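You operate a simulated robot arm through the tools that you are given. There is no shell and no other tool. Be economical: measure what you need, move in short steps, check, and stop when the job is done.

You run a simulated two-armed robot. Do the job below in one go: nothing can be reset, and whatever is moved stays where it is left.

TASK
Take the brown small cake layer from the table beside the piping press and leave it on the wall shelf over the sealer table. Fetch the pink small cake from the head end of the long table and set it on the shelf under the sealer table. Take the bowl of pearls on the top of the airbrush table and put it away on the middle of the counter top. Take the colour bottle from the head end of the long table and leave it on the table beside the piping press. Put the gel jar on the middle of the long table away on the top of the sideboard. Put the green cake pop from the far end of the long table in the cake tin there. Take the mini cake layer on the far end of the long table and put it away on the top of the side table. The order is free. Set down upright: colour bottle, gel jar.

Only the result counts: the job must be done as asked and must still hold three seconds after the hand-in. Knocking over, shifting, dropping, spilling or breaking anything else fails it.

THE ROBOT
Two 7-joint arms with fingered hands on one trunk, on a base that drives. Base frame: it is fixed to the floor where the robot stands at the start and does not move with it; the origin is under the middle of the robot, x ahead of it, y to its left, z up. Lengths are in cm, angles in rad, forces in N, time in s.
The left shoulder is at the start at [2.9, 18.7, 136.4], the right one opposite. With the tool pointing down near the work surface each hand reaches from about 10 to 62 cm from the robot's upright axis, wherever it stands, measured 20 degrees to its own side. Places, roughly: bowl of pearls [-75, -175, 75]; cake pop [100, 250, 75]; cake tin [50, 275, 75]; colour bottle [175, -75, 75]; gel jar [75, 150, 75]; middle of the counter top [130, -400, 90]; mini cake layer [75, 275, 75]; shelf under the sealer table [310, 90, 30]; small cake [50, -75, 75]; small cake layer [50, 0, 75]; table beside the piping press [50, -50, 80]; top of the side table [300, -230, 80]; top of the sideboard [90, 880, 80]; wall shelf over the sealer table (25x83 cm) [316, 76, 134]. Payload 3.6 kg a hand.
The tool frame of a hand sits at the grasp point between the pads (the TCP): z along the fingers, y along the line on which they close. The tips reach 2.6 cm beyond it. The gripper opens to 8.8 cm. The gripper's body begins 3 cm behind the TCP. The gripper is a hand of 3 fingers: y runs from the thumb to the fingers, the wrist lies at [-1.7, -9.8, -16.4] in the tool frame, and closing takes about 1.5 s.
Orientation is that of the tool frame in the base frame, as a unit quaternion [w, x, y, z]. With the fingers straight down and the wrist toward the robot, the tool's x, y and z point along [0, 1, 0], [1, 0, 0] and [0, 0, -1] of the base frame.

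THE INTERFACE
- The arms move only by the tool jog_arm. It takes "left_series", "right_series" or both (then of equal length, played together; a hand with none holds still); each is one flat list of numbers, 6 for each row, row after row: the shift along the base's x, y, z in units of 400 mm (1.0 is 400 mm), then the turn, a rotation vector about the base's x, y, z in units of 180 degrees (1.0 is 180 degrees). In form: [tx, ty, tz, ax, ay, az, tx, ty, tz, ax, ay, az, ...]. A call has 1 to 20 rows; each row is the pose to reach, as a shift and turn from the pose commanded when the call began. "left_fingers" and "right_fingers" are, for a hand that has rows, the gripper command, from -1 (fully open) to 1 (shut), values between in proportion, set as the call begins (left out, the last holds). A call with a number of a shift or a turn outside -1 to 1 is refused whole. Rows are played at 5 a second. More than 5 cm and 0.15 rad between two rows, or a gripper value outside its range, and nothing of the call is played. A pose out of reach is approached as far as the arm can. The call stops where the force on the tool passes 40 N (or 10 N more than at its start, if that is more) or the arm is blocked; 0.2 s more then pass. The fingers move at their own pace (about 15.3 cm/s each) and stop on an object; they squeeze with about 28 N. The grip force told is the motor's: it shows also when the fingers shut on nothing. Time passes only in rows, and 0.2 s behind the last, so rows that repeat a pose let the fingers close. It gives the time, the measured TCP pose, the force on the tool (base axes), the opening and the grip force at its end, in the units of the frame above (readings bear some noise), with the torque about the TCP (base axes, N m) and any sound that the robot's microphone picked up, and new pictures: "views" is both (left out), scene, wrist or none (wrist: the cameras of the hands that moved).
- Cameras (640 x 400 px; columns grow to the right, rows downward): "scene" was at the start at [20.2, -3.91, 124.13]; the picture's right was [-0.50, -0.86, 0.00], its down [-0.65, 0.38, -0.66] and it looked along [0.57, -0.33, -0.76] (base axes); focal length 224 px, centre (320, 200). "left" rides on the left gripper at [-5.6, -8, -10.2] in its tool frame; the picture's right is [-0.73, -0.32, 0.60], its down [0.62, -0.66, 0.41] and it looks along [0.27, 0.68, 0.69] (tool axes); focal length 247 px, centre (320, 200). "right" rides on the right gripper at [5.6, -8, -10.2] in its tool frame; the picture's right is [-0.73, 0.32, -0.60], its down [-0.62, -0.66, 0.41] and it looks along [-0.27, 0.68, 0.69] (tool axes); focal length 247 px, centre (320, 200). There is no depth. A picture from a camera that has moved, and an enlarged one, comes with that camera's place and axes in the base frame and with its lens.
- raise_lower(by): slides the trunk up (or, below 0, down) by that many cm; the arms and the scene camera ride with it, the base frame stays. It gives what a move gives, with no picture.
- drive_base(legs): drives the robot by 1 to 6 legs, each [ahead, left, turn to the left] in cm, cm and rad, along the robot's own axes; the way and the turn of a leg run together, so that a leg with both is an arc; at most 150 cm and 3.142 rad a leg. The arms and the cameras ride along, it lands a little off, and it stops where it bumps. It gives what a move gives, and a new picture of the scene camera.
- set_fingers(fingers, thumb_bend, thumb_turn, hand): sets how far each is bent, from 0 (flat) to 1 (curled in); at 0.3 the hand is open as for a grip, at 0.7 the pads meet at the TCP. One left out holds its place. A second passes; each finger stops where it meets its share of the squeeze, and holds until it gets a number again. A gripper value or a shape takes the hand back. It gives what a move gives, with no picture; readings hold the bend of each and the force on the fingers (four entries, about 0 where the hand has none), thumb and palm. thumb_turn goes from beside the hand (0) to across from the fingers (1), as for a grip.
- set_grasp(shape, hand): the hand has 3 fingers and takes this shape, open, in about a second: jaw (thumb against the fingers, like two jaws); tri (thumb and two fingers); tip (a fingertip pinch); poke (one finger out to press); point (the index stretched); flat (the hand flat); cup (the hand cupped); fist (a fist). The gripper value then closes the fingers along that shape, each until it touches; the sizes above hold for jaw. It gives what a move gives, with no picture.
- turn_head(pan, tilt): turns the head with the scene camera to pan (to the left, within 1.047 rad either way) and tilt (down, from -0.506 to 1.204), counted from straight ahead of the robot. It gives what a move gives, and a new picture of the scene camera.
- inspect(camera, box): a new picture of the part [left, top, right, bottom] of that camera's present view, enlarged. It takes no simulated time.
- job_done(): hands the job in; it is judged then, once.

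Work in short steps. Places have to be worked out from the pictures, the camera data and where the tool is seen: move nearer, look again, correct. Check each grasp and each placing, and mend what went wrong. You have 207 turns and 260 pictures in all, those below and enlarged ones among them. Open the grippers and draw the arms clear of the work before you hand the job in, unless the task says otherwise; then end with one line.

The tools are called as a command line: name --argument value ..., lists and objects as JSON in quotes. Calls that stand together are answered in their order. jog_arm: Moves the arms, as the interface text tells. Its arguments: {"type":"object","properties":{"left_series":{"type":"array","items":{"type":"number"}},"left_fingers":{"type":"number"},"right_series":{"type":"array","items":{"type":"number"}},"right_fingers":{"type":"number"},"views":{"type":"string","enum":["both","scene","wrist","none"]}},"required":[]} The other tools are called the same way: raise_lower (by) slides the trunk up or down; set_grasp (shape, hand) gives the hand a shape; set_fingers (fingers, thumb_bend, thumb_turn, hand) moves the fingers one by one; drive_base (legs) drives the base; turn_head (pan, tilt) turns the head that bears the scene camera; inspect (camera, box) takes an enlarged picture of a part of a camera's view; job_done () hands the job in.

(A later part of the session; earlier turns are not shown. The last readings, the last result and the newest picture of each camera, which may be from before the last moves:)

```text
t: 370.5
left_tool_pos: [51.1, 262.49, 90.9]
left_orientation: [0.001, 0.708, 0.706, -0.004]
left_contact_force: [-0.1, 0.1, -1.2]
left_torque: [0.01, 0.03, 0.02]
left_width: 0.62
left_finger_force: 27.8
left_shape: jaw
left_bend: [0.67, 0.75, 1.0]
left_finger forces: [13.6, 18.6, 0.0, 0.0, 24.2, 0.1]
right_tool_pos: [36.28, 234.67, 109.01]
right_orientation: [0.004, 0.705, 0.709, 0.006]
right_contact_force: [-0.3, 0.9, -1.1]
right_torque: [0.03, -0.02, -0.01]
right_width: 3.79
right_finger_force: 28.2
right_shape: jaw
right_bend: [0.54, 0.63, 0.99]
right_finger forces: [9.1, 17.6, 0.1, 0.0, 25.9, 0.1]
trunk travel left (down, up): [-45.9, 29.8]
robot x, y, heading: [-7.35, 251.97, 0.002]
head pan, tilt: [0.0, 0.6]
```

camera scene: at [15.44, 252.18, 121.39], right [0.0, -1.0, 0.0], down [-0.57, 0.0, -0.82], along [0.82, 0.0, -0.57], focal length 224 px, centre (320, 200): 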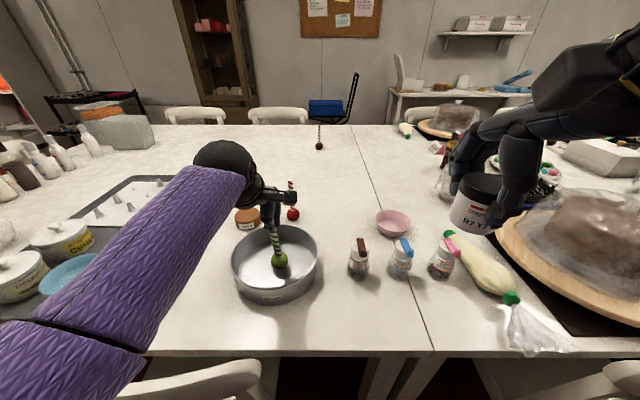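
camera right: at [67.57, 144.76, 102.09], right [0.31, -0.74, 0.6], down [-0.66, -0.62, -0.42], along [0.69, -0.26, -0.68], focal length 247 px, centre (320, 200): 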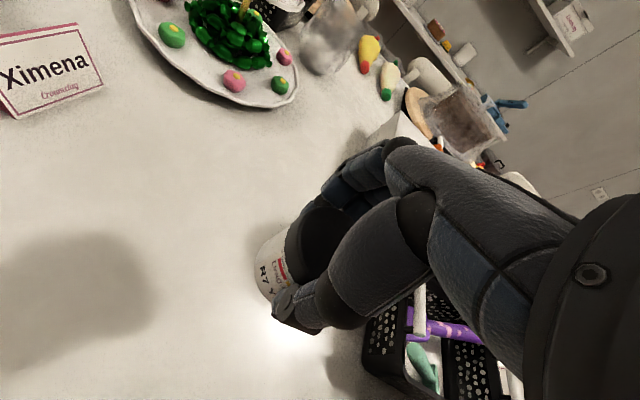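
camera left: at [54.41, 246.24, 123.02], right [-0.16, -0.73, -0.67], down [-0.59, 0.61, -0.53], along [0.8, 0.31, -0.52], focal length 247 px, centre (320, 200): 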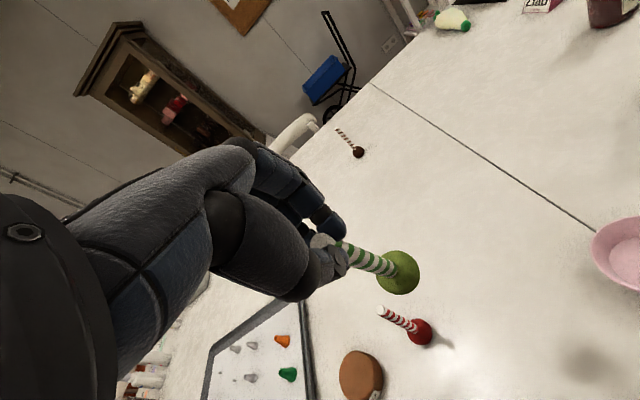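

jog_arm --left_series '[0, 0, -0.008, 0, 0, 0, 0, 0, -0.016, 0, 0, 0, 0, 0, -0.022, 0, 0, 0]' --views "wrist"

```text
t: 371.3
left_tool_pos: [51.3, 262.38, 90.79]
left_orientation: [0.007, 0.709, 0.706, 0.001]
left_contact_force: [0.6, -0.3, 26.7]
left_torque: [-0.04, -0.04, 0.04]
left_width: 0.73
left_finger_force: 27.8
left_shape: jaw
left_bend: [0.72, 0.75, 1.0]
left_finger forces: [18.6, 22.8, 0.0, 0.0, 30.9, 0.0]
right_tool_pos: [36.25, 234.69, 108.99]
right_orientation: [0.004, 0.705, 0.709, 0.007]
right_contact_force: [-0.5, 0.2, -1.4]
right_torque: [0.01, -0.04, -0.03]
right_width: 3.79
right_finger_force: 27.5
right_shape: jaw
right_bend: [0.54, 0.63, 0.99]
right_finger forces: [9.1, 17.6, 0.0, 0.1, 25.9, 0.0]
trunk travel left (down, up): [-45.9, 29.8]
robot x, y, heading: [-7.22, 252.34, -0.002]
head pan, tilt: [0.0, 0.6]
camera left: at [43.26, 256.91, 100.93], right [-0.32, -0.74, -0.6], down [-0.66, 0.62, -0.42], along [0.68, 0.26, -0.68], focal length 247 px, centre (320, 200)
```

left: 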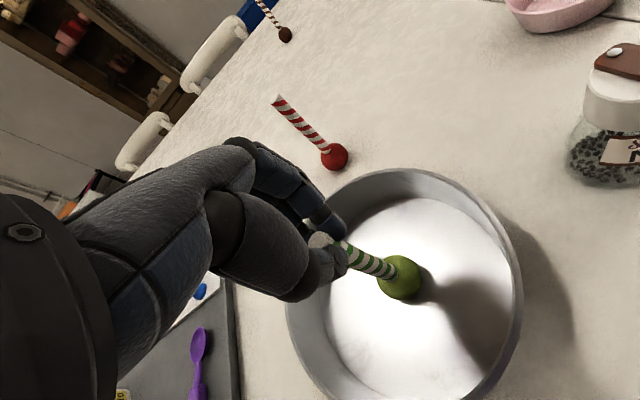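

Ball is on the tin floor (contact 27 N). Ease up slightly, release, and rise.

jog_arm --left_series '[0, 0, 0.015, 0, 0, 0, 0, 0, 0.015, 0, 0, 0, 0, 0, 0.015, 0, 0, 0, 0, 0, 0.06, 0, 0, 0, 0, 0, 0.14, 0, 0, 0, 0, 0, 0.24, 0, 0, 0]' --left_fingers -0.5 --views "both"

```text
t: 372.7
left_tool_pos: [51.16, 262.54, 99.76]
left_orientation: [0.0, 0.708, 0.707, -0.003]
left_contact_force: [-0.1, -0.1, 0.3]
left_torque: [0.0, 0.01, 0.0]
left_width: 6.56
left_finger_force: 0.1
left_shape: jaw
left_bend: [0.34, 0.52, 0.99]
left_finger forces: [0.1, 0.0, 0.1, 0.0, 0.0, 0.0]
right_tool_pos: [36.32, 234.69, 108.98]
right_orientation: [0.004, 0.705, 0.709, 0.006]
right_contact_force: [-0.4, -0.8, -0.2]
right_torque: [0.0, 0.02, -0.01]
right_width: 3.78
right_finger_force: 28.1
right_shape: jaw
right_bend: [0.54, 0.63, 0.99]
right_finger forces: [9.1, 17.5, 0.0, 0.1, 25.9, 0.0]
trunk travel left (down, up): [-45.9, 29.8]
robot x, y, heading: [-7.48, 252.43, -0.0]
head pan, tilt: [0.0, 0.6]
camera scene: at [15.41, 252.16, 121.39], right [0.0, -1.0, 0.0], down [-0.56, 0.0, -0.83], along [0.83, 0.0, -0.56], focal length 224 px, centre (320, 200)
camera left: at [43.22, 256.99, 110.1], right [-0.32, -0.74, -0.59], down [-0.66, 0.62, -0.41], along [0.67, 0.26, -0.69], focal length 247 px, centre (320, 200)
```

scene: 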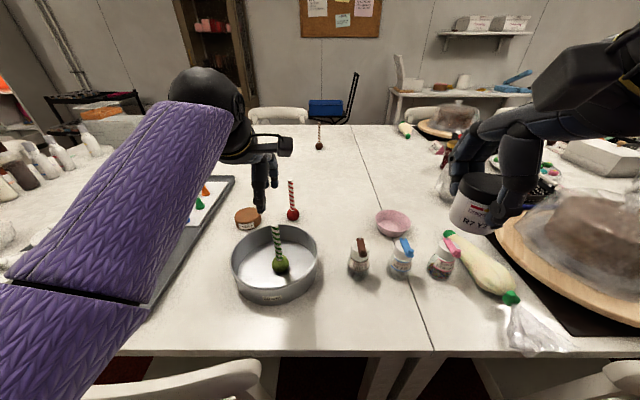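
left: 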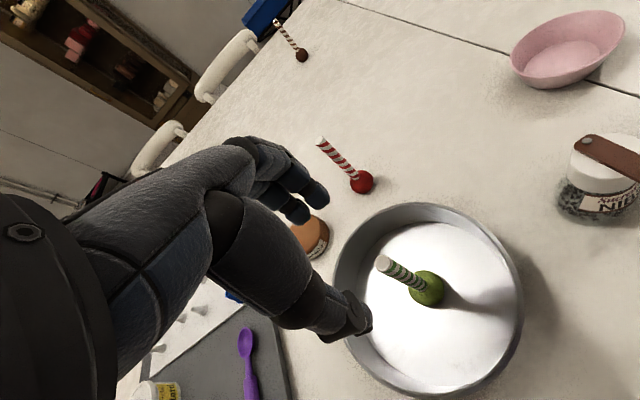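

The pop stands in the tin. Now the mini layer at ≈(71.6,275): raise both hands, reposition the base.

jog_arm --left_series '[0, 0, 0.08, 0, 0, 0, 0, 0, 0.16, 0, 0, 0, 0, 0, 0.2, 0, 0, 0]' --right_series '[0.02, 0, 0.07, 0, 0, 0, 0.04, 0, 0.14, 0, 0, 0, 0.06, 0, 0.2, 0, 0, 0]' --views "none"

drive_base --legs '[[0, -8, 0], [13, 0, 0]]'

```text
t: 373.7
left_tool_pos: [51.01, 262.63, 107.69]
left_orientation: [0.002, 0.708, 0.706, -0.004]
left_contact_force: [-0.6, -0.1, -1.2]
left_torque: [0.02, 0.01, -0.01]
left_width: 6.58
left_finger_force: 0.1
left_shape: jaw
left_bend: [0.34, 0.52, 0.99]
left_finger forces: [0.0, 0.1, 0.0, 0.0, 0.0, 0.0]
right_tool_pos: [39.14, 230.2, 116.18]
right_orientation: [0.044, 0.727, 0.684, -0.03]
right_contact_force: [0.2, -0.7, -1.1]
right_torque: [0.04, 0.01, 0.02]
right_width: 3.76
right_finger_force: 28.2
right_shape: jaw
right_bend: [0.54, 0.63, 0.99]
right_finger forces: [9.8, 16.8, 0.0, 0.0, 25.7, 0.0]
trunk travel left (down, up): [-45.9, 29.8]
robot x, y, heading: [-6.91, 251.78, 0.0]
head pan, tilt: [0.0, 0.6]
stopped in row 3 (right hand): the arm was blocked; the commanded pose is now the measured one
```

```text
t: 375.6
left_tool_pos: [64.28, 254.73, 107.59]
left_orientation: [0.0, 0.709, 0.705, -0.004]
left_contact_force: [0.7, 0.3, -0.5]
left_torque: [-0.01, 0.02, -0.01]
left_width: 6.57
left_finger_force: 0.1
left_shape: jaw
left_bend: [0.34, 0.52, 0.99]
left_finger forces: [0.0, 0.1, 0.1, 0.1, 0.0, 0.0]
right_tool_pos: [52.43, 222.32, 116.25]
right_orientation: [0.042, 0.727, 0.685, -0.032]
right_contact_force: [0.4, -0.5, -1.1]
right_torque: [-0.01, 0.0, -0.02]
right_width: 3.77
right_finger_force: 28.0
right_shape: jaw
right_bend: [0.54, 0.63, 0.99]
right_finger forces: [9.7, 16.9, 0.1, 0.0, 25.8, 0.0]
trunk travel left (down, up): [-45.9, 29.8]
robot x, y, heading: [5.58, 244.49, 0.0]
head pan, tilt: [0.0, 0.6]
camera scene: at [28.58, 244.26, 121.35], right [0.0, -1.0, 0.0], down [-0.57, 0.0, -0.82], along [0.82, 0.0, -0.57], focal length 224 px, centre (320, 200)
```

scene: 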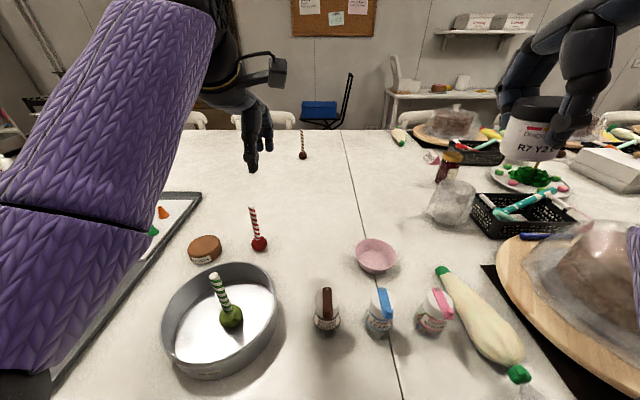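

Move the left hand over the mini layer (71.5,275), then lower the trunk.

jog_arm --left_series '[0.03, 0.1, 0, 0, 0, 0, 0.06, 0.2, 0, 0, 0, 0, 0.1, 0.3, 0, 0, 0, 0, 0.14, 0.4, 0, 0, 0, 0, 0.18, 0.505, 0, 0, 0, 0]' --views "none"

raise_lower --by -15

set_fingers --hand "left" --fingers 0.18 --thumb_turn 1

```text
t: 376.8
left_tool_pos: [71.45, 275.08, 107.52]
left_orientation: [0.001, 0.709, 0.705, -0.003]
left_contact_force: [0.7, -0.7, -0.2]
left_torque: [-0.01, 0.03, 0.01]
left_width: 6.59
left_finger_force: 0.1
left_shape: jaw
left_bend: [0.34, 0.52, 0.99]
left_finger forces: [0.0, 0.0, 0.1, 0.0, 0.1, 0.0]
right_tool_pos: [52.18, 222.44, 116.21]
right_orientation: [0.044, 0.727, 0.684, -0.032]
right_contact_force: [0.0, 0.4, -1.3]
right_torque: [-0.04, 0.01, -0.01]
right_width: 3.76
right_finger_force: 27.7
right_shape: jaw
right_bend: [0.54, 0.63, 0.99]
right_finger forces: [9.8, 16.9, 0.0, 0.1, 25.9, 0.1]
trunk travel left (down, up): [-45.9, 29.8]
robot x, y, heading: [5.7, 244.53, -0.005]
head pan, tilt: [0.0, 0.6]
```

```text
t: 378.5
left_tool_pos: [71.26, 274.86, 92.7]
left_orientation: [0.001, 0.709, 0.705, -0.004]
left_contact_force: [1.1, 0.5, 0.1]
left_torque: [-0.03, 0.0, 0.02]
left_width: 6.56
left_finger_force: 0.1
left_shape: jaw
left_bend: [0.34, 0.52, 0.99]
left_finger forces: [0.0, 0.1, 0.1, 0.0, 0.1, 0.1]
right_tool_pos: [52.36, 219.09, 101.1]
right_orientation: [0.078, 0.741, 0.664, -0.059]
right_contact_force: [-0.5, -0.2, -0.9]
right_torque: [0.01, -0.05, -0.01]
right_width: 3.8
right_finger_force: 28.2
right_shape: jaw
right_bend: [0.54, 0.63, 0.99]
right_finger forces: [9.7, 16.8, 0.1, 0.0, 25.8, 0.1]
trunk travel left (down, up): [-30.9, 44.8]
robot x, y, heading: [5.55, 244.12, 0.002]
head pan, tilt: [0.0, 0.6]
```

```text
t: 379.5
left_tool_pos: [71.45, 274.83, 92.69]
left_orientation: [0.002, 0.709, 0.705, -0.003]
left_contact_force: [0.6, 0.0, -0.2]
left_torque: [0.04, 0.01, 0.05]
left_width: 9.43
left_finger_force: 0.1
left_shape: fingers
left_bend: [0.18, 0.52, 1.0]
left_finger forces: [0.1, 0.0, 0.1, 0.0, 0.0, 0.0]
right_tool_pos: [52.59, 219.1, 101.27]
right_orientation: [0.078, 0.741, 0.664, -0.058]
right_contact_force: [0.2, 0.8, -0.2]
right_torque: [-0.04, -0.01, -0.03]
right_width: 3.78
right_finger_force: 28.5
right_shape: jaw
right_bend: [0.54, 0.63, 0.99]
right_finger forces: [9.7, 16.8, 0.0, 0.0, 25.8, 0.0]
trunk travel left (down, up): [-30.9, 44.8]
robot x, y, heading: [6.08, 244.16, 0.0]
head pan, tilt: [0.0, 0.6]
```

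Bend list is [fingers, thumb bend, thumb turn]; open the thumb too.

set_fingers --hand "left" --fingers 0.18 --thumb_bend 0.18

jog_arm --left_series '[0, 0, -0.05, 0, 0, 0]' --views "wrist"

```text
t: 380.5
left_tool_pos: [71.38, 274.9, 92.67]
left_orientation: [0.001, 0.709, 0.705, -0.004]
left_contact_force: [0.9, -0.3, -0.6]
left_torque: [-0.03, -0.01, 0.0]
left_width: 11.27
left_finger_force: 0.0
left_shape: fingers
left_bend: [0.18, 0.18, 0.97]
left_finger forces: [0.0, 0.0, 0.0, 0.0, 0.0, 0.1]
right_tool_pos: [52.6, 219.25, 101.41]
right_orientation: [0.078, 0.741, 0.665, -0.056]
right_contact_force: [0.9, 0.5, -0.7]
right_torque: [0.0, -0.02, -0.01]
right_width: 3.77
right_finger_force: 28.0
right_shape: jaw
right_bend: [0.54, 0.63, 0.99]
right_finger forces: [9.7, 16.8, 0.0, 0.0, 25.7, 0.1]
trunk travel left (down, up): [-30.9, 44.8]
robot x, y, heading: [5.53, 244.5, -0.001]
head pan, tilt: [0.0, 0.6]
```

```text
t: 380.9
left_tool_pos: [71.35, 274.88, 90.64]
left_orientation: [0.001, 0.71, 0.705, -0.004]
left_contact_force: [-0.8, -0.2, -0.1]
left_torque: [-0.01, 0.01, 0.01]
left_width: 11.27
left_finger_force: 0.0
left_shape: fingers
left_bend: [0.18, 0.18, 0.97]
left_finger forces: [0.0, 0.0, 0.0, 0.0, 0.0, 0.0]
right_tool_pos: [52.47, 219.29, 101.36]
right_orientation: [0.078, 0.741, 0.665, -0.055]
right_contact_force: [-0.6, -0.4, -0.8]
right_torque: [-0.01, 0.04, 0.0]
right_width: 3.77
right_finger_force: 28.1
right_shape: jaw
right_bend: [0.54, 0.63, 0.99]
right_finger forces: [9.7, 16.8, 0.0, 0.0, 25.8, 0.0]
trunk travel left (down, up): [-30.9, 44.8]
robot x, y, heading: [6.12, 244.13, 0.003]
head pan, tilt: [0.0, 0.6]
camera left: at [63.39, 269.32, 101.0], right [-0.32, -0.74, -0.59], down [-0.66, 0.62, -0.41], along [0.67, 0.26, -0.69], focal length 247 px, centre (320, 200)
```

left: 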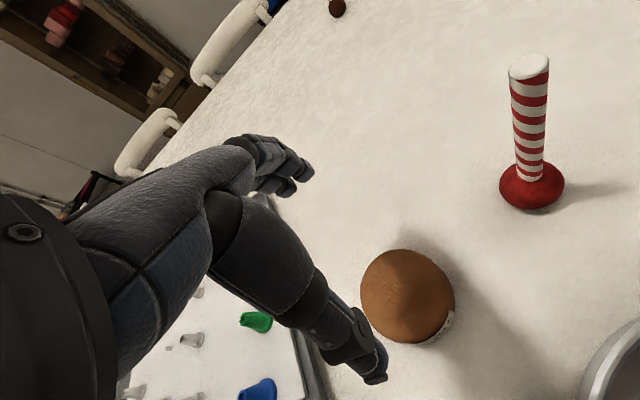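

Mini layer's centre ≈(69.8,274.4), ~7.8 cm wide. Descend around it.

jog_arm --left_series '[-0.04, -0.01, -0.08, 0, 0, 0, -0.04, -0.01, -0.16, 0, 0, 0, -0.04, -0.01, -0.24, 0, 0, 0, -0.04, -0.01, -0.3, 0, 0, 0]' --views "wrist"

```text
t: 381.9
left_tool_pos: [69.74, 274.49, 78.57]
left_orientation: [0.001, 0.709, 0.705, -0.004]
left_contact_force: [0.5, 0.4, -0.4]
left_torque: [0.0, 0.01, 0.0]
left_width: 11.29
left_finger_force: 0.2
left_shape: fingers
left_bend: [0.18, 0.18, 0.97]
left_finger forces: [0.1, 0.0, 0.0, 0.1, 0.0, 0.0]
right_tool_pos: [52.52, 219.22, 101.36]
right_orientation: [0.078, 0.741, 0.665, -0.056]
right_contact_force: [0.1, 1.0, 0.1]
right_torque: [0.02, -0.01, -0.01]
right_width: 3.77
right_finger_force: 28.1
right_shape: jaw
right_bend: [0.54, 0.63, 0.99]
right_finger forces: [9.7, 16.8, 0.0, 0.1, 25.8, 0.1]
trunk travel left (down, up): [-30.9, 44.8]
robot x, y, heading: [5.38, 244.25, 0.002]
head pan, tilt: [0.0, 0.6]
camera left: at [61.75, 268.92, 88.91], right [-0.32, -0.74, -0.59], down [-0.66, 0.62, -0.41], along [0.67, 0.26, -0.69], focal length 247 px, centre (320, 200)
```

left: 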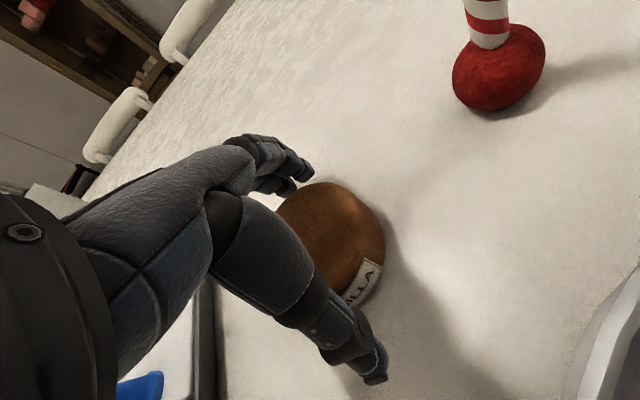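

Cake lies centred between thumb and fingers. Lower 0.4 cm and close.

jog_arm --left_series '[-0.005, -0.005, -0.012, 0, 0, 0, -0.005, -0.005, -0.012, 0, 0, 0, -0.005, -0.005, -0.012, 0, 0, 0, -0.005, -0.005, -0.012, 0, 0, 0, -0.005, -0.005, -0.012, 0, 0, 0, -0.005, -0.005, -0.012, 0, 0, 0, -0.005, -0.005, -0.012, 0, 0, 0]' --left_fingers 1 --views "wrist"

```text
t: 383.5
left_tool_pos: [69.53, 274.24, 78.3]
left_orientation: [0.001, 0.709, 0.705, -0.002]
left_contact_force: [0.9, 2.7, 12.7]
left_torque: [0.1, -0.06, -0.13]
left_width: 6.93
left_finger_force: 27.6
left_shape: jaw
left_bend: [0.32, 0.49, 0.98]
left_finger forces: [0.8, 28.5, 0.1, 0.1, 30.3, 0.0]
right_tool_pos: [52.42, 219.24, 101.49]
right_orientation: [0.079, 0.741, 0.665, -0.054]
right_contact_force: [0.4, 0.3, -1.1]
right_torque: [0.0, -0.01, -0.01]
right_width: 3.77
right_finger_force: 27.8
right_shape: jaw
right_bend: [0.54, 0.63, 0.99]
right_finger forces: [9.7, 16.8, 0.0, 0.1, 25.7, 0.0]
trunk travel left (down, up): [-30.9, 44.8]
robot x, y, heading: [5.95, 244.21, 0.005]
head pan, tilt: [0.0, 0.6]
camera left: at [61.53, 268.73, 88.63], right [-0.32, -0.74, -0.59], down [-0.66, 0.62, -0.41], along [0.68, 0.26, -0.69], focal length 247 px, centre (320, 200)
```

left: 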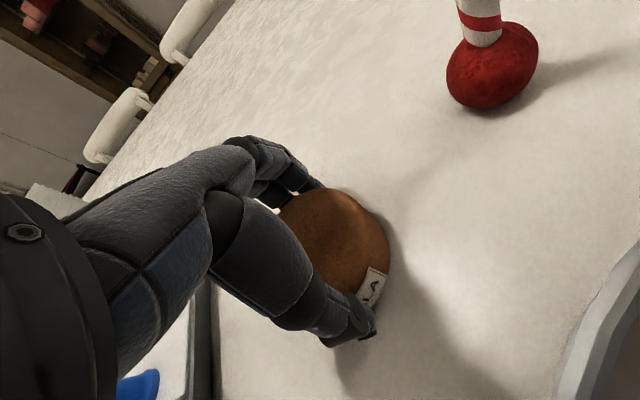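

Mostly one finger carries it; cake is a bit to +y. Re-open, shift +0.6 cm, and close again.

jog_arm --left_series '[0, 0, 0, 0, 0, 0, 0, 0, 0, 0, 0, 0, 0, 0, 0, 0, 0, 0, 0, 0.008, 0, 0, 0, 0, 0, 0.016, 0, 0, 0, 0]' --left_fingers -1 --views "none"

jog_arm --left_series '[0, 0, 0, 0, 0, 0, 0, 0, 0, 0, 0, 0, 0, 0, 0, 0, 0, 0, 0, 0, 0, 0, 0, 0, 0, 0, 0, 0, 0, 0, 0, 0, 0, 0, 0, 0, 0, 0, 0, 0, 0, 0]' --left_fingers 1 --views "wrist"

```text
t: 384.7
left_tool_pos: [69.51, 274.83, 78.19]
left_orientation: [0.0, 0.709, 0.705, -0.004]
left_contact_force: [0.1, -0.1, 0.3]
left_torque: [-0.01, -0.01, 0.0]
left_width: 8.78
left_finger_force: 0.2
left_shape: jaw
left_bend: [0.3, 0.3, 0.98]
left_finger forces: [0.1, 0.0, 0.0, 0.0, 0.0, 0.0]
right_tool_pos: [52.55, 219.31, 101.49]
right_orientation: [0.079, 0.74, 0.665, -0.055]
right_contact_force: [0.1, 0.5, -1.4]
right_torque: [-0.04, 0.02, 0.01]
right_width: 3.79
right_finger_force: 27.8
right_shape: jaw
right_bend: [0.54, 0.63, 0.99]
right_finger forces: [9.7, 16.9, 0.0, 0.0, 25.8, 0.0]
trunk travel left (down, up): [-30.9, 44.8]
robot x, y, heading: [5.82, 244.23, 0.003]
head pan, tilt: [0.0, 0.6]
```

```text
t: 386.3
left_tool_pos: [69.44, 274.83, 78.14]
left_orientation: [0.002, 0.709, 0.705, -0.004]
left_contact_force: [-0.5, 0.5, -0.8]
left_torque: [0.0, -0.01, 0.02]
left_width: 7.53
left_finger_force: 28.2
left_shape: jaw
left_bend: [0.31, 0.36, 0.98]
left_finger forces: [17.0, 17.7, 0.0, 0.0, 34.9, 0.0]
right_tool_pos: [52.64, 219.22, 101.51]
right_orientation: [0.079, 0.741, 0.665, -0.054]
right_contact_force: [0.9, -0.1, -1.3]
right_torque: [0.06, -0.03, 0.0]
right_width: 3.77
right_finger_force: 28.1
right_shape: jaw
right_bend: [0.54, 0.63, 0.99]
right_finger forces: [9.7, 16.8, 0.0, 0.0, 25.9, 0.0]
trunk travel left (down, up): [-30.9, 44.8]
robot x, y, heading: [6.05, 244.19, 0.005]
head pan, tilt: [0.0, 0.6]
camera left: at [61.6, 269.34, 88.53], right [-0.32, -0.74, -0.59], down [-0.66, 0.62, -0.41], along [0.67, 0.26, -0.69], focal length 247 px, centre (320, 200)
```

left: 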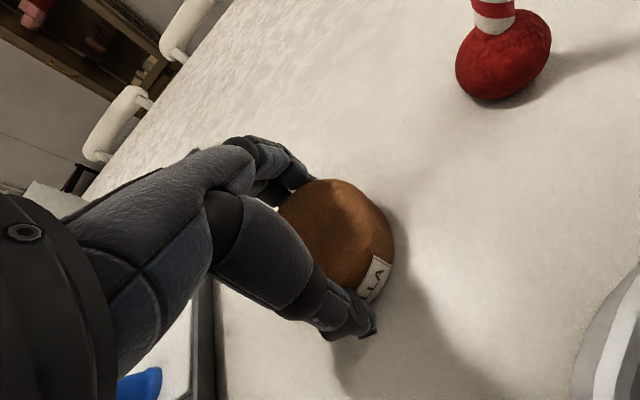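

Perfectly balanced grip. Lift and raise the trunk.

jog_arm --left_series '[0, 0, 0.05, 0, 0, 0, 0, 0, 0.14, 0, 0, 0, 0, 0, 0.24, 0, 0, 0, 0, 0, 0.34, 0, 0, 0]' --views "wrist"

raise_lower --by 15

```text
t: 387.3
left_tool_pos: [69.56, 274.85, 91.74]
left_orientation: [0.0, 0.709, 0.706, -0.003]
left_contact_force: [0.5, -0.5, 0.5]
left_torque: [-0.01, 0.0, 0.02]
left_width: 7.51
left_finger_force: 28.2
left_shape: jaw
left_bend: [0.31, 0.36, 0.98]
left_finger forces: [17.3, 17.6, 0.0, 0.0, 34.6, 0.1]
right_tool_pos: [52.61, 219.35, 101.53]
right_orientation: [0.079, 0.74, 0.665, -0.054]
right_contact_force: [0.3, 0.0, -1.1]
right_torque: [-0.06, -0.01, -0.01]
right_width: 3.78
right_finger_force: 28.0
right_shape: jaw
right_bend: [0.54, 0.63, 0.99]
right_finger forces: [9.8, 16.8, 0.1, 0.1, 25.9, 0.1]
trunk travel left (down, up): [-30.9, 44.8]
robot x, y, heading: [5.52, 244.38, 0.002]
head pan, tilt: [0.0, 0.6]
camera left: at [61.57, 269.3, 102.17], right [-0.32, -0.74, -0.59], down [-0.66, 0.62, -0.41], along [0.67, 0.26, -0.69], focal length 247 px, centre (320, 200)
```

left: 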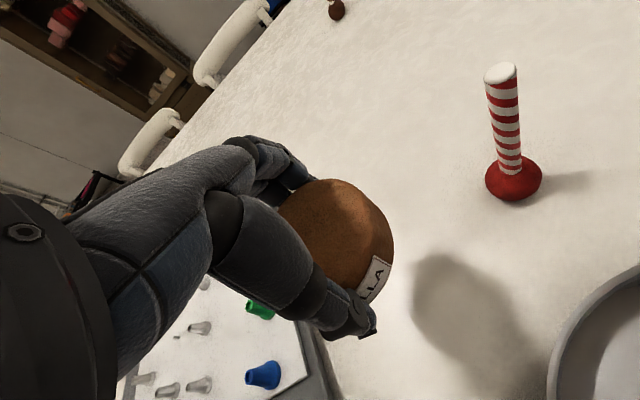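

```text
t: 389.1
left_tool_pos: [69.54, 274.86, 106.63]
left_orientation: [0.001, 0.709, 0.705, -0.004]
left_contact_force: [1.0, -0.4, 0.1]
left_torque: [0.02, -0.02, 0.02]
left_width: 7.51
left_finger_force: 28.1
left_shape: jaw
left_bend: [0.31, 0.36, 0.98]
left_finger forces: [17.1, 17.6, 0.0, 0.0, 34.6, 0.1]
right_tool_pos: [52.75, 220.48, 117.42]
right_orientation: [0.069, 0.737, 0.672, -0.033]
right_contact_force: [-0.7, 0.7, -1.3]
right_torque: [0.03, -0.01, -0.01]
right_width: 3.77
right_finger_force: 27.7
right_shape: jaw
right_bend: [0.54, 0.63, 0.99]
right_finger forces: [9.7, 16.8, 0.0, 0.1, 25.7, 0.1]
trunk travel left (down, up): [-45.9, 29.8]
robot x, y, heading: [5.78, 244.34, 0.0]
head pan, tilt: [0.0, 0.6]
```

Both items held. Retract the left hand, back out into the lane, turn to +y and look ahead toward the sideboard.

jog_arm --left_series '[-0.1, -0.02, 0, 0, 0, 0, -0.2, -0.04, 0, 0, 0, 0, -0.3, -0.06, 0, 0, 0, 0, -0.4, -0.08, 0, 0, 0, 0]' --views "none"

drive_base --legs '[[-37, 0, 0], [0, 0, 1.57]]'

turn_head --pan -0.15 --tilt 0.25

```text
t: 390.1
left_tool_pos: [53.5, 271.53, 106.82]
left_orientation: [0.001, 0.709, 0.706, -0.004]
left_contact_force: [-0.7, 0.2, -0.1]
left_torque: [0.0, 0.01, -0.02]
left_width: 7.54
left_finger_force: 28.0
left_shape: jaw
left_bend: [0.31, 0.37, 0.98]
left_finger forces: [17.2, 17.7, 0.0, 0.1, 34.2, 0.1]
right_tool_pos: [52.73, 220.3, 117.17]
right_orientation: [0.07, 0.736, 0.672, -0.036]
right_contact_force: [0.6, -0.1, 0.5]
right_torque: [-0.03, 0.0, -0.01]
right_width: 3.77
right_finger_force: 27.9
right_shape: jaw
right_bend: [0.54, 0.63, 0.99]
right_finger forces: [9.7, 16.8, 0.0, 0.0, 25.6, 0.0]
trunk travel left (down, up): [-45.9, 29.8]
robot x, y, heading: [5.66, 244.13, -0.006]
head pan, tilt: [0.0, 0.6]
```

```text
t: 396.3
left_tool_pos: [-58.05, 292.18, 106.94]
left_orientation: [0.003, 0.004, 1.0, -0.002]
left_contact_force: [-0.8, 0.8, -0.8]
left_torque: [0.0, 0.01, 0.01]
left_width: 7.51
left_finger_force: 27.4
left_shape: jaw
left_bend: [0.31, 0.37, 0.98]
left_finger forces: [16.6, 17.2, 0.0, 0.1, 33.1, 0.0]
right_tool_pos: [-6.71, 290.98, 116.7]
right_orientation: [0.079, 0.049, 0.995, 0.019]
right_contact_force: [0.2, -0.6, -0.2]
right_torque: [-0.02, 0.01, -0.02]
right_width: 3.76
right_finger_force: 28.2
right_shape: jaw
right_bend: [0.54, 0.63, 0.99]
right_finger forces: [9.8, 16.7, 0.0, 0.0, 25.5, 0.1]
trunk travel left (down, up): [-45.9, 29.8]
robot x, y, heading: [-30.93, 244.29, 1.567]
head pan, tilt: [0.0, 0.6]
camera scene: at [-30.91, 266.96, 121.39], right [1.0, 0.0, 0.0], down [0.0, -0.57, -0.82], along [0.0, 0.82, -0.57], focal length 224 px, centre (320, 200)
```

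scene: 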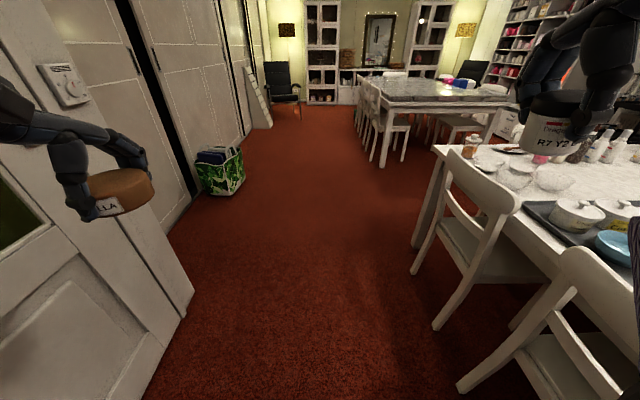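

```text
t: 397.1
left_tool_pos: [-58.03, 292.21, 106.95]
left_orientation: [0.003, 0.004, 1.0, -0.002]
left_contact_force: [0.2, 0.8, -0.9]
left_torque: [0.02, -0.04, 0.03]
left_width: 7.53
left_finger_force: 28.3
left_shape: jaw
left_bend: [0.31, 0.37, 0.98]
left_finger forces: [16.6, 17.1, 0.0, 0.0, 33.1, 0.0]
right_tool_pos: [-6.44, 290.98, 116.7]
right_orientation: [0.08, 0.05, 0.995, 0.019]
right_contact_force: [0.1, 0.4, -1.0]
right_torque: [0.0, -0.02, 0.06]
right_width: 3.73
right_finger_force: 29.0
right_shape: jaw
right_bend: [0.54, 0.63, 0.99]
right_finger forces: [9.8, 16.5, 0.0, 0.0, 25.5, 0.1]
trunk travel left (down, up): [-45.9, 29.8]
robot x, y, heading: [-30.78, 243.84, 1.57]
head pan, tilt: [-0.15, 0.25]
camera scene: at [-29.51, 267.35, 124.6], right [0.99, -0.15, 0.0], down [-0.04, -0.25, -0.97], along [0.15, 0.96, -0.25], focal length 224 px, centre (320, 200)
```

scene: 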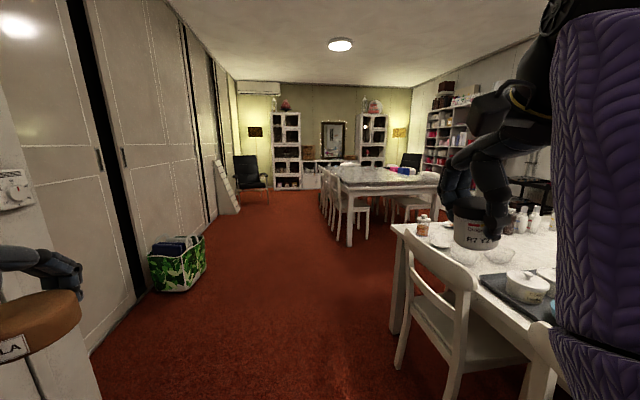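

Clear lane to the back. Drive up to y≈720 and look at the sideboard.

drive_base --legs '[[140, 0, 0], [140, 0, 0], [140, 0, 0], [40, 0, 0]]'

turn_head --pan -0.5 --tilt 0.4

```text
t: 419.3
left_tool_pos: [-59.88, 751.16, 106.83]
left_orientation: [0.004, 0.0, 1.0, -0.003]
left_contact_force: [-0.2, 0.7, -0.8]
left_torque: [-0.02, -0.02, 0.02]
left_width: 7.48
left_finger_force: 28.3
left_shape: jaw
left_bend: [0.31, 0.37, 0.98]
left_finger forces: [16.8, 17.1, 0.0, 0.0, 33.2, 0.1]
right_tool_pos: [-8.41, 750.49, 116.65]
right_orientation: [0.082, 0.046, 0.995, 0.018]
right_contact_force: [-1.2, 0.6, -1.2]
right_torque: [0.01, 0.02, -0.03]
right_width: 3.76
right_finger_force: 27.6
right_shape: jaw
right_bend: [0.54, 0.63, 0.99]
right_finger forces: [9.9, 16.6, 0.1, 0.1, 25.5, 0.0]
trunk travel left (down, up): [-45.9, 29.8]
robot x, y, heading: [-32.31, 703.87, 1.572]
head pan, tilt: [-0.15, 0.25]
camera scene: at [-31.23, 726.68, 124.59], right [0.99, -0.15, 0.0], down [-0.04, -0.25, -0.97], along [0.14, 0.96, -0.25], focal length 224 px, centre (320, 200)
```

scene: 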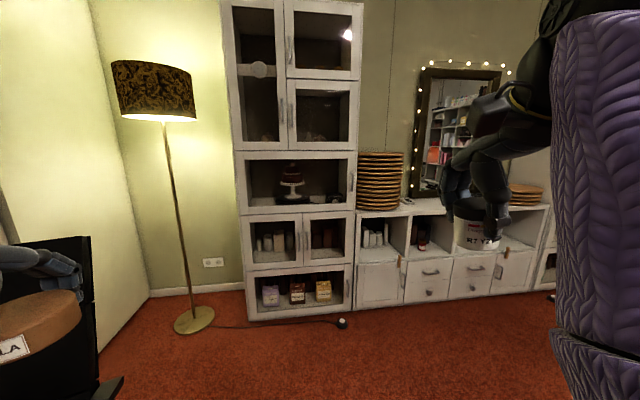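

```text
t: 420.1
left_tool_pos: [-59.97, 751.16, 106.84]
left_orientation: [0.004, 0.001, 1.0, -0.003]
left_contact_force: [-0.5, -0.7, -0.4]
left_torque: [-0.02, -0.01, -0.03]
left_width: 7.5
left_finger_force: 28.0
left_shape: jaw
left_bend: [0.31, 0.37, 0.98]
left_finger forces: [16.7, 17.1, 0.0, 0.0, 33.1, 0.0]
right_tool_pos: [-8.28, 750.42, 116.58]
right_orientation: [0.081, 0.047, 0.995, 0.019]
right_contact_force: [0.2, -0.3, -0.4]
right_torque: [0.0, 0.01, 0.01]
right_width: 3.76
right_finger_force: 27.6
right_shape: jaw
right_bend: [0.54, 0.63, 0.99]
right_finger forces: [9.7, 16.6, 0.0, 0.0, 25.5, 0.0]
trunk travel left (down, up): [-45.9, 29.8]
robot x, y, heading: [-32.5, 703.25, 1.575]
head pan, tilt: [-0.499, 0.4]
camera scene: at [-28.2, 725.51, 123.21], right [0.88, -0.47, 0.0], down [-0.18, -0.34, -0.92], along [0.44, 0.81, -0.39], focal length 224 px, centre (320, 200)
```

scene: 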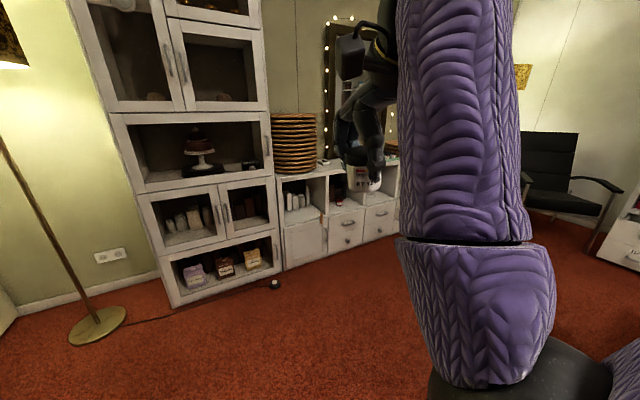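

Sideboard front is y≈868, centre x≈90. Move ahead then right to stand before it.

drive_base --legs '[[72, 0, 0], [0, -110, 0]]'

turn_head --pan 0.1 --tilt 0.45

```text
t: 429.4
left_tool_pos: [50.09, 824.88, 106.94]
left_orientation: [0.002, -0.01, 1.0, -0.002]
left_contact_force: [1.0, 0.0, -1.4]
left_torque: [-0.03, 0.0, 0.02]
left_width: 7.52
left_finger_force: 28.0
left_shape: jaw
left_bend: [0.31, 0.37, 0.98]
left_finger forces: [16.7, 17.1, 0.0, 0.1, 33.0, 0.1]
right_tool_pos: [101.64, 825.16, 116.72]
right_orientation: [0.081, 0.037, 0.996, 0.02]
right_contact_force: [0.2, -0.4, -0.8]
right_torque: [0.0, 0.0, 0.0]
right_width: 3.76
right_finger_force: 27.1
right_shape: jaw
right_bend: [0.54, 0.63, 0.99]
right_finger forces: [9.8, 16.5, 0.0, 0.0, 25.6, 0.0]
trunk travel left (down, up): [-45.9, 29.8]
robot x, y, heading: [78.84, 777.84, 1.596]
head pan, tilt: [-0.499, 0.4]
camera scene: at [82.38, 799.89, 123.21], right [0.89, -0.46, 0.0], down [-0.18, -0.35, -0.92], along [0.42, 0.82, -0.39], focal length 224 px, centre (320, 200)
```

scene: 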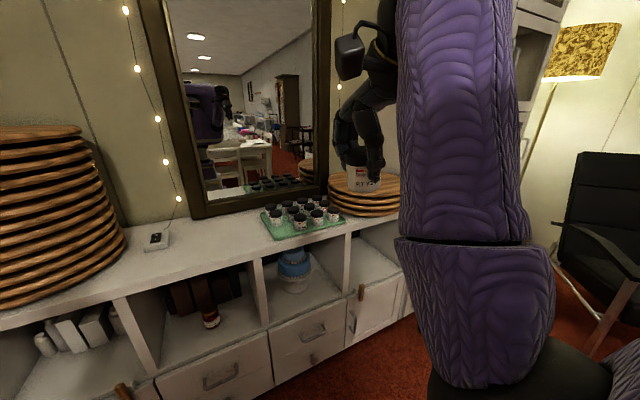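

```text
t: 430.4
left_tool_pos: [50.13, 824.88, 106.74]
left_orientation: [0.004, -0.01, 1.0, -0.002]
left_contact_force: [0.4, -0.8, 0.6]
left_torque: [0.01, -0.02, 0.02]
left_width: 7.49
left_finger_force: 28.2
left_shape: jaw
left_bend: [0.31, 0.37, 0.98]
left_finger forces: [16.7, 17.1, 0.0, 0.0, 33.1, 0.1]
right_tool_pos: [101.61, 825.11, 116.73]
right_orientation: [0.08, 0.037, 0.996, 0.02]
right_contact_force: [0.6, 0.1, -0.6]
right_torque: [-0.03, -0.04, -0.01]
right_width: 3.74
right_finger_force: 27.9
right_shape: jaw
right_bend: [0.54, 0.63, 0.99]
right_finger forces: [9.8, 16.7, 0.0, 0.0, 25.6, 0.0]
trunk travel left (down, up): [-45.9, 29.8]
robot x, y, heading: [78.45, 777.68, 1.596]
head pan, tilt: [0.099, 0.45]
camera scene: at [76.98, 800.77, 122.74], right [0.99, 0.12, 0.0], down [0.05, -0.43, -0.9], along [-0.11, 0.89, -0.44], focal length 224 px, centre (320, 200)
```

scene: 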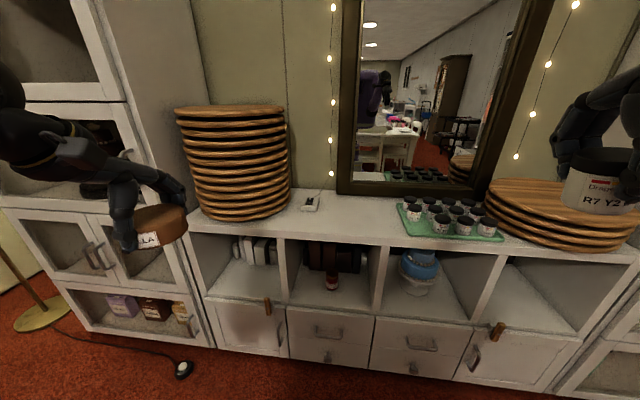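

Free spot on the sideboard top at ≈(85,868) between the plates and the cup tray. Pull the left hand back, level the right, and approach.

jog_arm --left_series '[0.03, -0.06, 0, 0, 0, 0, 0.06, -0.12, 0, 0, 0, 0, 0.09, -0.18, 0, 0, 0, 0, 0.1, -0.22, 0, 0, 0, 0]' --right_series '[0, 0, 0, -0.004, 0.018, 0.007, 0, 0, 0, -0.009, 0.036, 0.014, 0, 0, 0, -0.013, 0.052, 0.02, 0, 0, 0, -0.013, 0.052, 0.02]' --views "none"

drive_base --legs '[[0, -6, -0.025], [30, 0, 0]]'

turn_head --pan -0.1 --tilt 0.75

```text
t: 431.4
left_tool_pos: [54.09, 816.0, 106.89]
left_orientation: [0.004, -0.009, 1.0, -0.001]
left_contact_force: [-0.3, 0.7, 0.2]
left_torque: [0.01, -0.01, -0.04]
left_width: 7.46
left_finger_force: 28.0
left_shape: jaw
left_bend: [0.31, 0.37, 0.98]
left_finger forces: [16.6, 17.2, 0.1, 0.1, 33.2, 0.0]
right_tool_pos: [103.35, 825.23, 116.85]
right_orientation: [0.018, 0.018, 1.0, 0.0]
right_contact_force: [-0.7, 0.3, -0.8]
right_torque: [0.0, -0.01, 0.03]
right_width: 3.76
right_finger_force: 27.6
right_shape: jaw
right_bend: [0.54, 0.63, 0.99]
right_finger forces: [9.7, 16.8, 0.0, 0.0, 25.5, 0.0]
trunk travel left (down, up): [-45.9, 29.8]
robot x, y, heading: [78.34, 778.09, 1.598]
head pan, tilt: [0.099, 0.45]
```

```text
t: 434.0
left_tool_pos: [60.81, 847.02, 106.77]
left_orientation: [0.004, 0.001, 1.0, -0.002]
left_contact_force: [0.3, 1.0, -0.3]
left_torque: [0.0, 0.0, -0.01]
left_width: 7.49
left_finger_force: 28.6
left_shape: jaw
left_bend: [0.31, 0.37, 0.98]
left_finger forces: [16.6, 17.2, 0.0, 0.0, 33.2, 0.1]
right_tool_pos: [110.09, 855.15, 117.05]
right_orientation: [0.015, 0.028, 0.999, 0.004]
right_contact_force: [0.3, -0.4, -1.5]
right_torque: [-0.01, 0.0, 0.0]
right_width: 3.74
right_finger_force: 28.3
right_shape: jaw
right_bend: [0.54, 0.63, 0.99]
right_finger forces: [9.7, 16.7, 0.0, 0.0, 25.5, 0.0]
trunk travel left (down, up): [-45.9, 29.8]
robot x, y, heading: [84.28, 808.04, 1.577]
head pan, tilt: [0.099, 0.45]
camera scene: at [83.41, 831.15, 122.72], right [0.99, 0.1, 0.0], down [0.04, -0.43, -0.9], along [-0.09, 0.9, -0.44], focal length 224 px, centre (320, 200)
```

scene: 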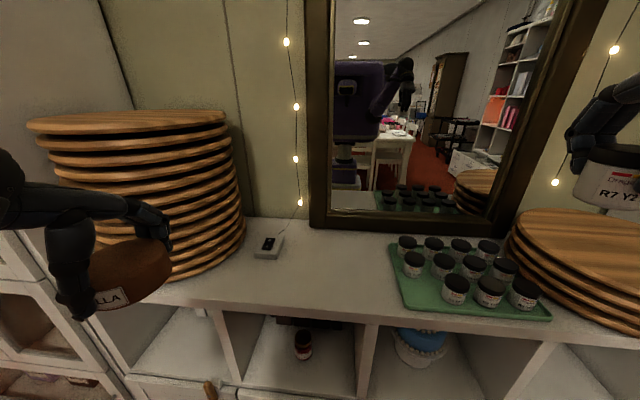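

```text
t: 434.8
left_tool_pos: [60.84, 846.9, 106.79]
left_orientation: [0.004, 0.002, 1.0, -0.003]
left_contact_force: [0.5, -0.8, -1.2]
left_torque: [0.02, 0.01, 0.0]
left_width: 7.5
left_finger_force: 28.0
left_shape: jaw
left_bend: [0.31, 0.37, 0.98]
left_finger forces: [16.6, 17.2, 0.0, 0.1, 33.2, 0.1]
right_tool_pos: [110.31, 855.09, 117.28]
right_orientation: [0.015, 0.029, 0.999, 0.006]
right_contact_force: [-0.5, 0.1, -1.1]
right_torque: [0.01, 0.04, 0.01]
right_width: 3.73
right_finger_force: 28.1
right_shape: jaw
right_bend: [0.54, 0.63, 0.99]
right_finger forces: [9.7, 16.7, 0.1, 0.1, 25.5, 0.0]
trunk travel left (down, up): [-45.9, 29.8]
robot x, y, heading: [84.23, 807.82, 1.572]
head pan, tilt: [-0.099, 0.75]
camera scene: at [85.15, 830.15, 120.11], right [1.0, -0.1, 0.0], down [-0.07, -0.68, -0.73], along [0.07, 0.73, -0.68], focal length 224 px, centre (320, 200)
```

scene: 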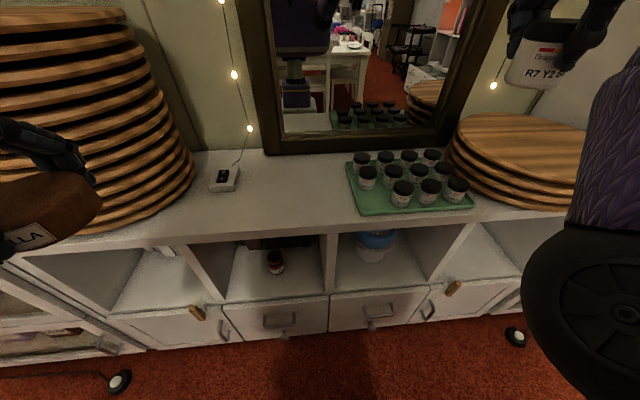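

Bring the jar over the free spot ≈(87,871).

jog_arm --right_series '[-0.08, 0.055, 0, 0, 0, 0, -0.16, 0.11, 0, 0, 0, 0, -0.24, 0.165, 0, 0, 0, 0, -0.32, 0.22, 0, 0, 0, 0, -0.4, 0.28, 0, 0, 0, 0, -0.48, 0.34, 0, 0, 0, 0, -0.57, 0.39, -0.02, 0, 0, 0, -0.57, 0.4, -0.13, 0, 0, 0, -0.57, 0.4, -0.24, 0, 0, 0, -0.57, 0.4, -0.35, 0, 0, 0, -0.57, 0.4, -0.45, 0, 0, 0]' --views "both"

```text
t: 437.2
left_tool_pos: [60.78, 846.87, 106.72]
left_orientation: [0.003, 0.002, 1.0, -0.003]
left_contact_force: [-0.5, 0.7, -0.5]
left_torque: [0.02, -0.01, -0.01]
left_width: 7.49
left_finger_force: 28.0
left_shape: jaw
left_bend: [0.31, 0.37, 0.98]
left_finger forces: [16.5, 17.2, 0.1, 0.0, 33.1, 0.0]
right_tool_pos: [87.4, 871.25, 99.14]
right_orientation: [0.013, 0.028, 1.0, 0.005]
right_contact_force: [0.6, 0.6, -1.1]
right_torque: [0.01, -0.01, 0.04]
right_width: 3.76
right_finger_force: 28.1
right_shape: jaw
right_bend: [0.54, 0.63, 0.99]
right_finger forces: [9.6, 16.8, 0.0, 0.0, 25.5, 0.1]
trunk travel left (down, up): [-45.9, 29.8]
robot x, y, heading: [84.84, 807.94, 1.574]
head pan, tilt: [-0.099, 0.75]
camera scene: at [85.14, 830.17, 120.1], right [1.0, -0.1, 0.0], down [-0.07, -0.68, -0.73], along [0.07, 0.73, -0.68], focal length 224 px, centre (320, 200)
camera right: at [80.94, 863.49, 109.14], right [0.73, 0.27, 0.62], down [0.6, -0.69, -0.4], along [0.32, 0.67, -0.67], focal length 247 px, centre (320, 200)
```

scene: 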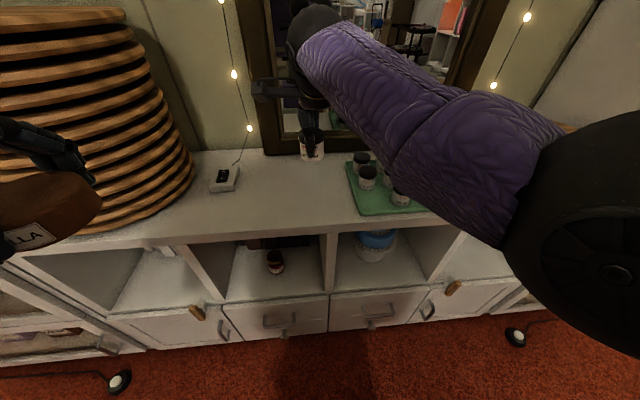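
right: 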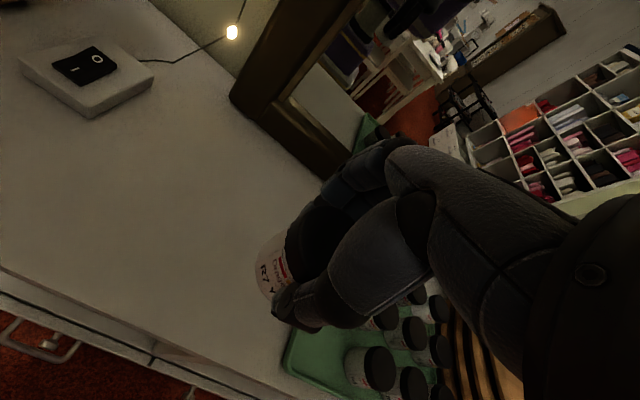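

Front edge ≈ y 866, so move 4 cm deeper with the base, then lower.

drive_base --legs '[[4, 0, 0]]'

jog_arm --right_series '[0, 0, -0.1, 0, 0, 0, 0, 0, -0.2, 0, 0, 0, 0, 0, -0.28, 0, 0, 0, 0, 0, -0.32, 0, 0, 0]' --views "wrist"

```text
t: 438.1
left_tool_pos: [60.86, 851.09, 106.7]
left_orientation: [0.004, 0.002, 1.0, -0.003]
left_contact_force: [0.2, -0.1, -1.3]
left_torque: [-0.03, -0.04, -0.02]
left_width: 7.5
left_finger_force: 27.7
left_shape: jaw
left_bend: [0.31, 0.37, 0.98]
left_finger forces: [16.7, 17.2, 0.1, 0.0, 33.0, 0.1]
right_tool_pos: [87.41, 875.46, 99.21]
right_orientation: [0.015, 0.028, 1.0, 0.004]
right_contact_force: [-0.8, 0.4, -1.6]
right_torque: [-0.02, 0.01, 0.02]
right_width: 3.75
right_finger_force: 27.6
right_shape: jaw
right_bend: [0.54, 0.63, 0.99]
right_finger forces: [9.6, 16.8, 0.0, 0.1, 25.5, 0.0]
trunk travel left (down, up): [-45.9, 29.8]
robot x, y, heading: [84.38, 811.95, 1.572]
head pan, tilt: [-0.099, 0.75]
camera scene: at [85.15, 834.42, 120.04], right [1.0, -0.1, 0.0], down [-0.07, -0.68, -0.73], along [0.07, 0.73, -0.68], focal length 224 px, centre (320, 200)
```

scene: 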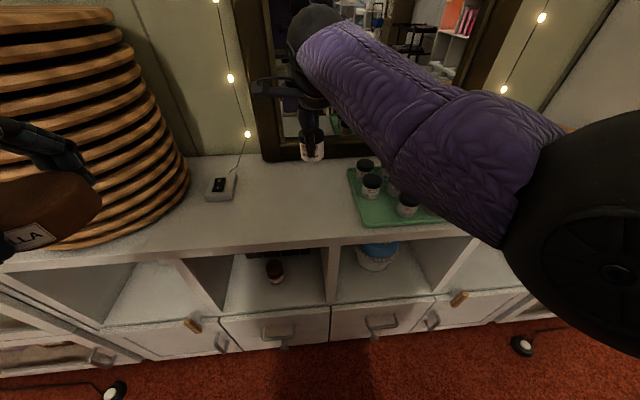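

```text
t: 439.1
left_tool_pos: [60.87, 850.94, 106.81]
left_orientation: [0.004, 0.002, 1.0, -0.002]
left_contact_force: [0.2, 0.6, 0.0]
left_torque: [-0.03, -0.02, 0.0]
left_width: 7.52
left_finger_force: 28.0
left_shape: jaw
left_bend: [0.31, 0.37, 0.98]
left_finger forces: [16.5, 17.2, 0.0, 0.1, 33.1, 0.0]
right_tool_pos: [88.31, 874.42, 86.95]
right_orientation: [0.013, 0.028, 1.0, 0.005]
right_contact_force: [-0.7, -0.1, -0.6]
right_torque: [0.02, 0.0, -0.05]
right_width: 3.73
right_finger_force: 28.2
right_shape: jaw
right_bend: [0.54, 0.63, 0.99]
right_finger forces: [9.5, 16.8, 0.0, 0.1, 25.4, 0.1]
right hand out of reach, approached as far as the arm can: row 3, 4
trunk travel left (down, up): [-45.9, 29.8]
robot x, y, heading: [84.57, 811.87, 1.575]
head pan, tilt: [-0.099, 0.75]
camera right: at [81.89, 866.67, 96.87], right [0.73, 0.27, 0.62], down [0.6, -0.7, -0.4], along [0.32, 0.67, -0.67], focal length 247 px, centre (320, 200)
```

right: 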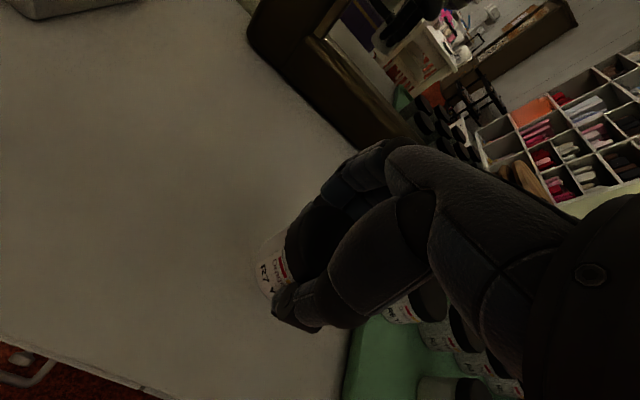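

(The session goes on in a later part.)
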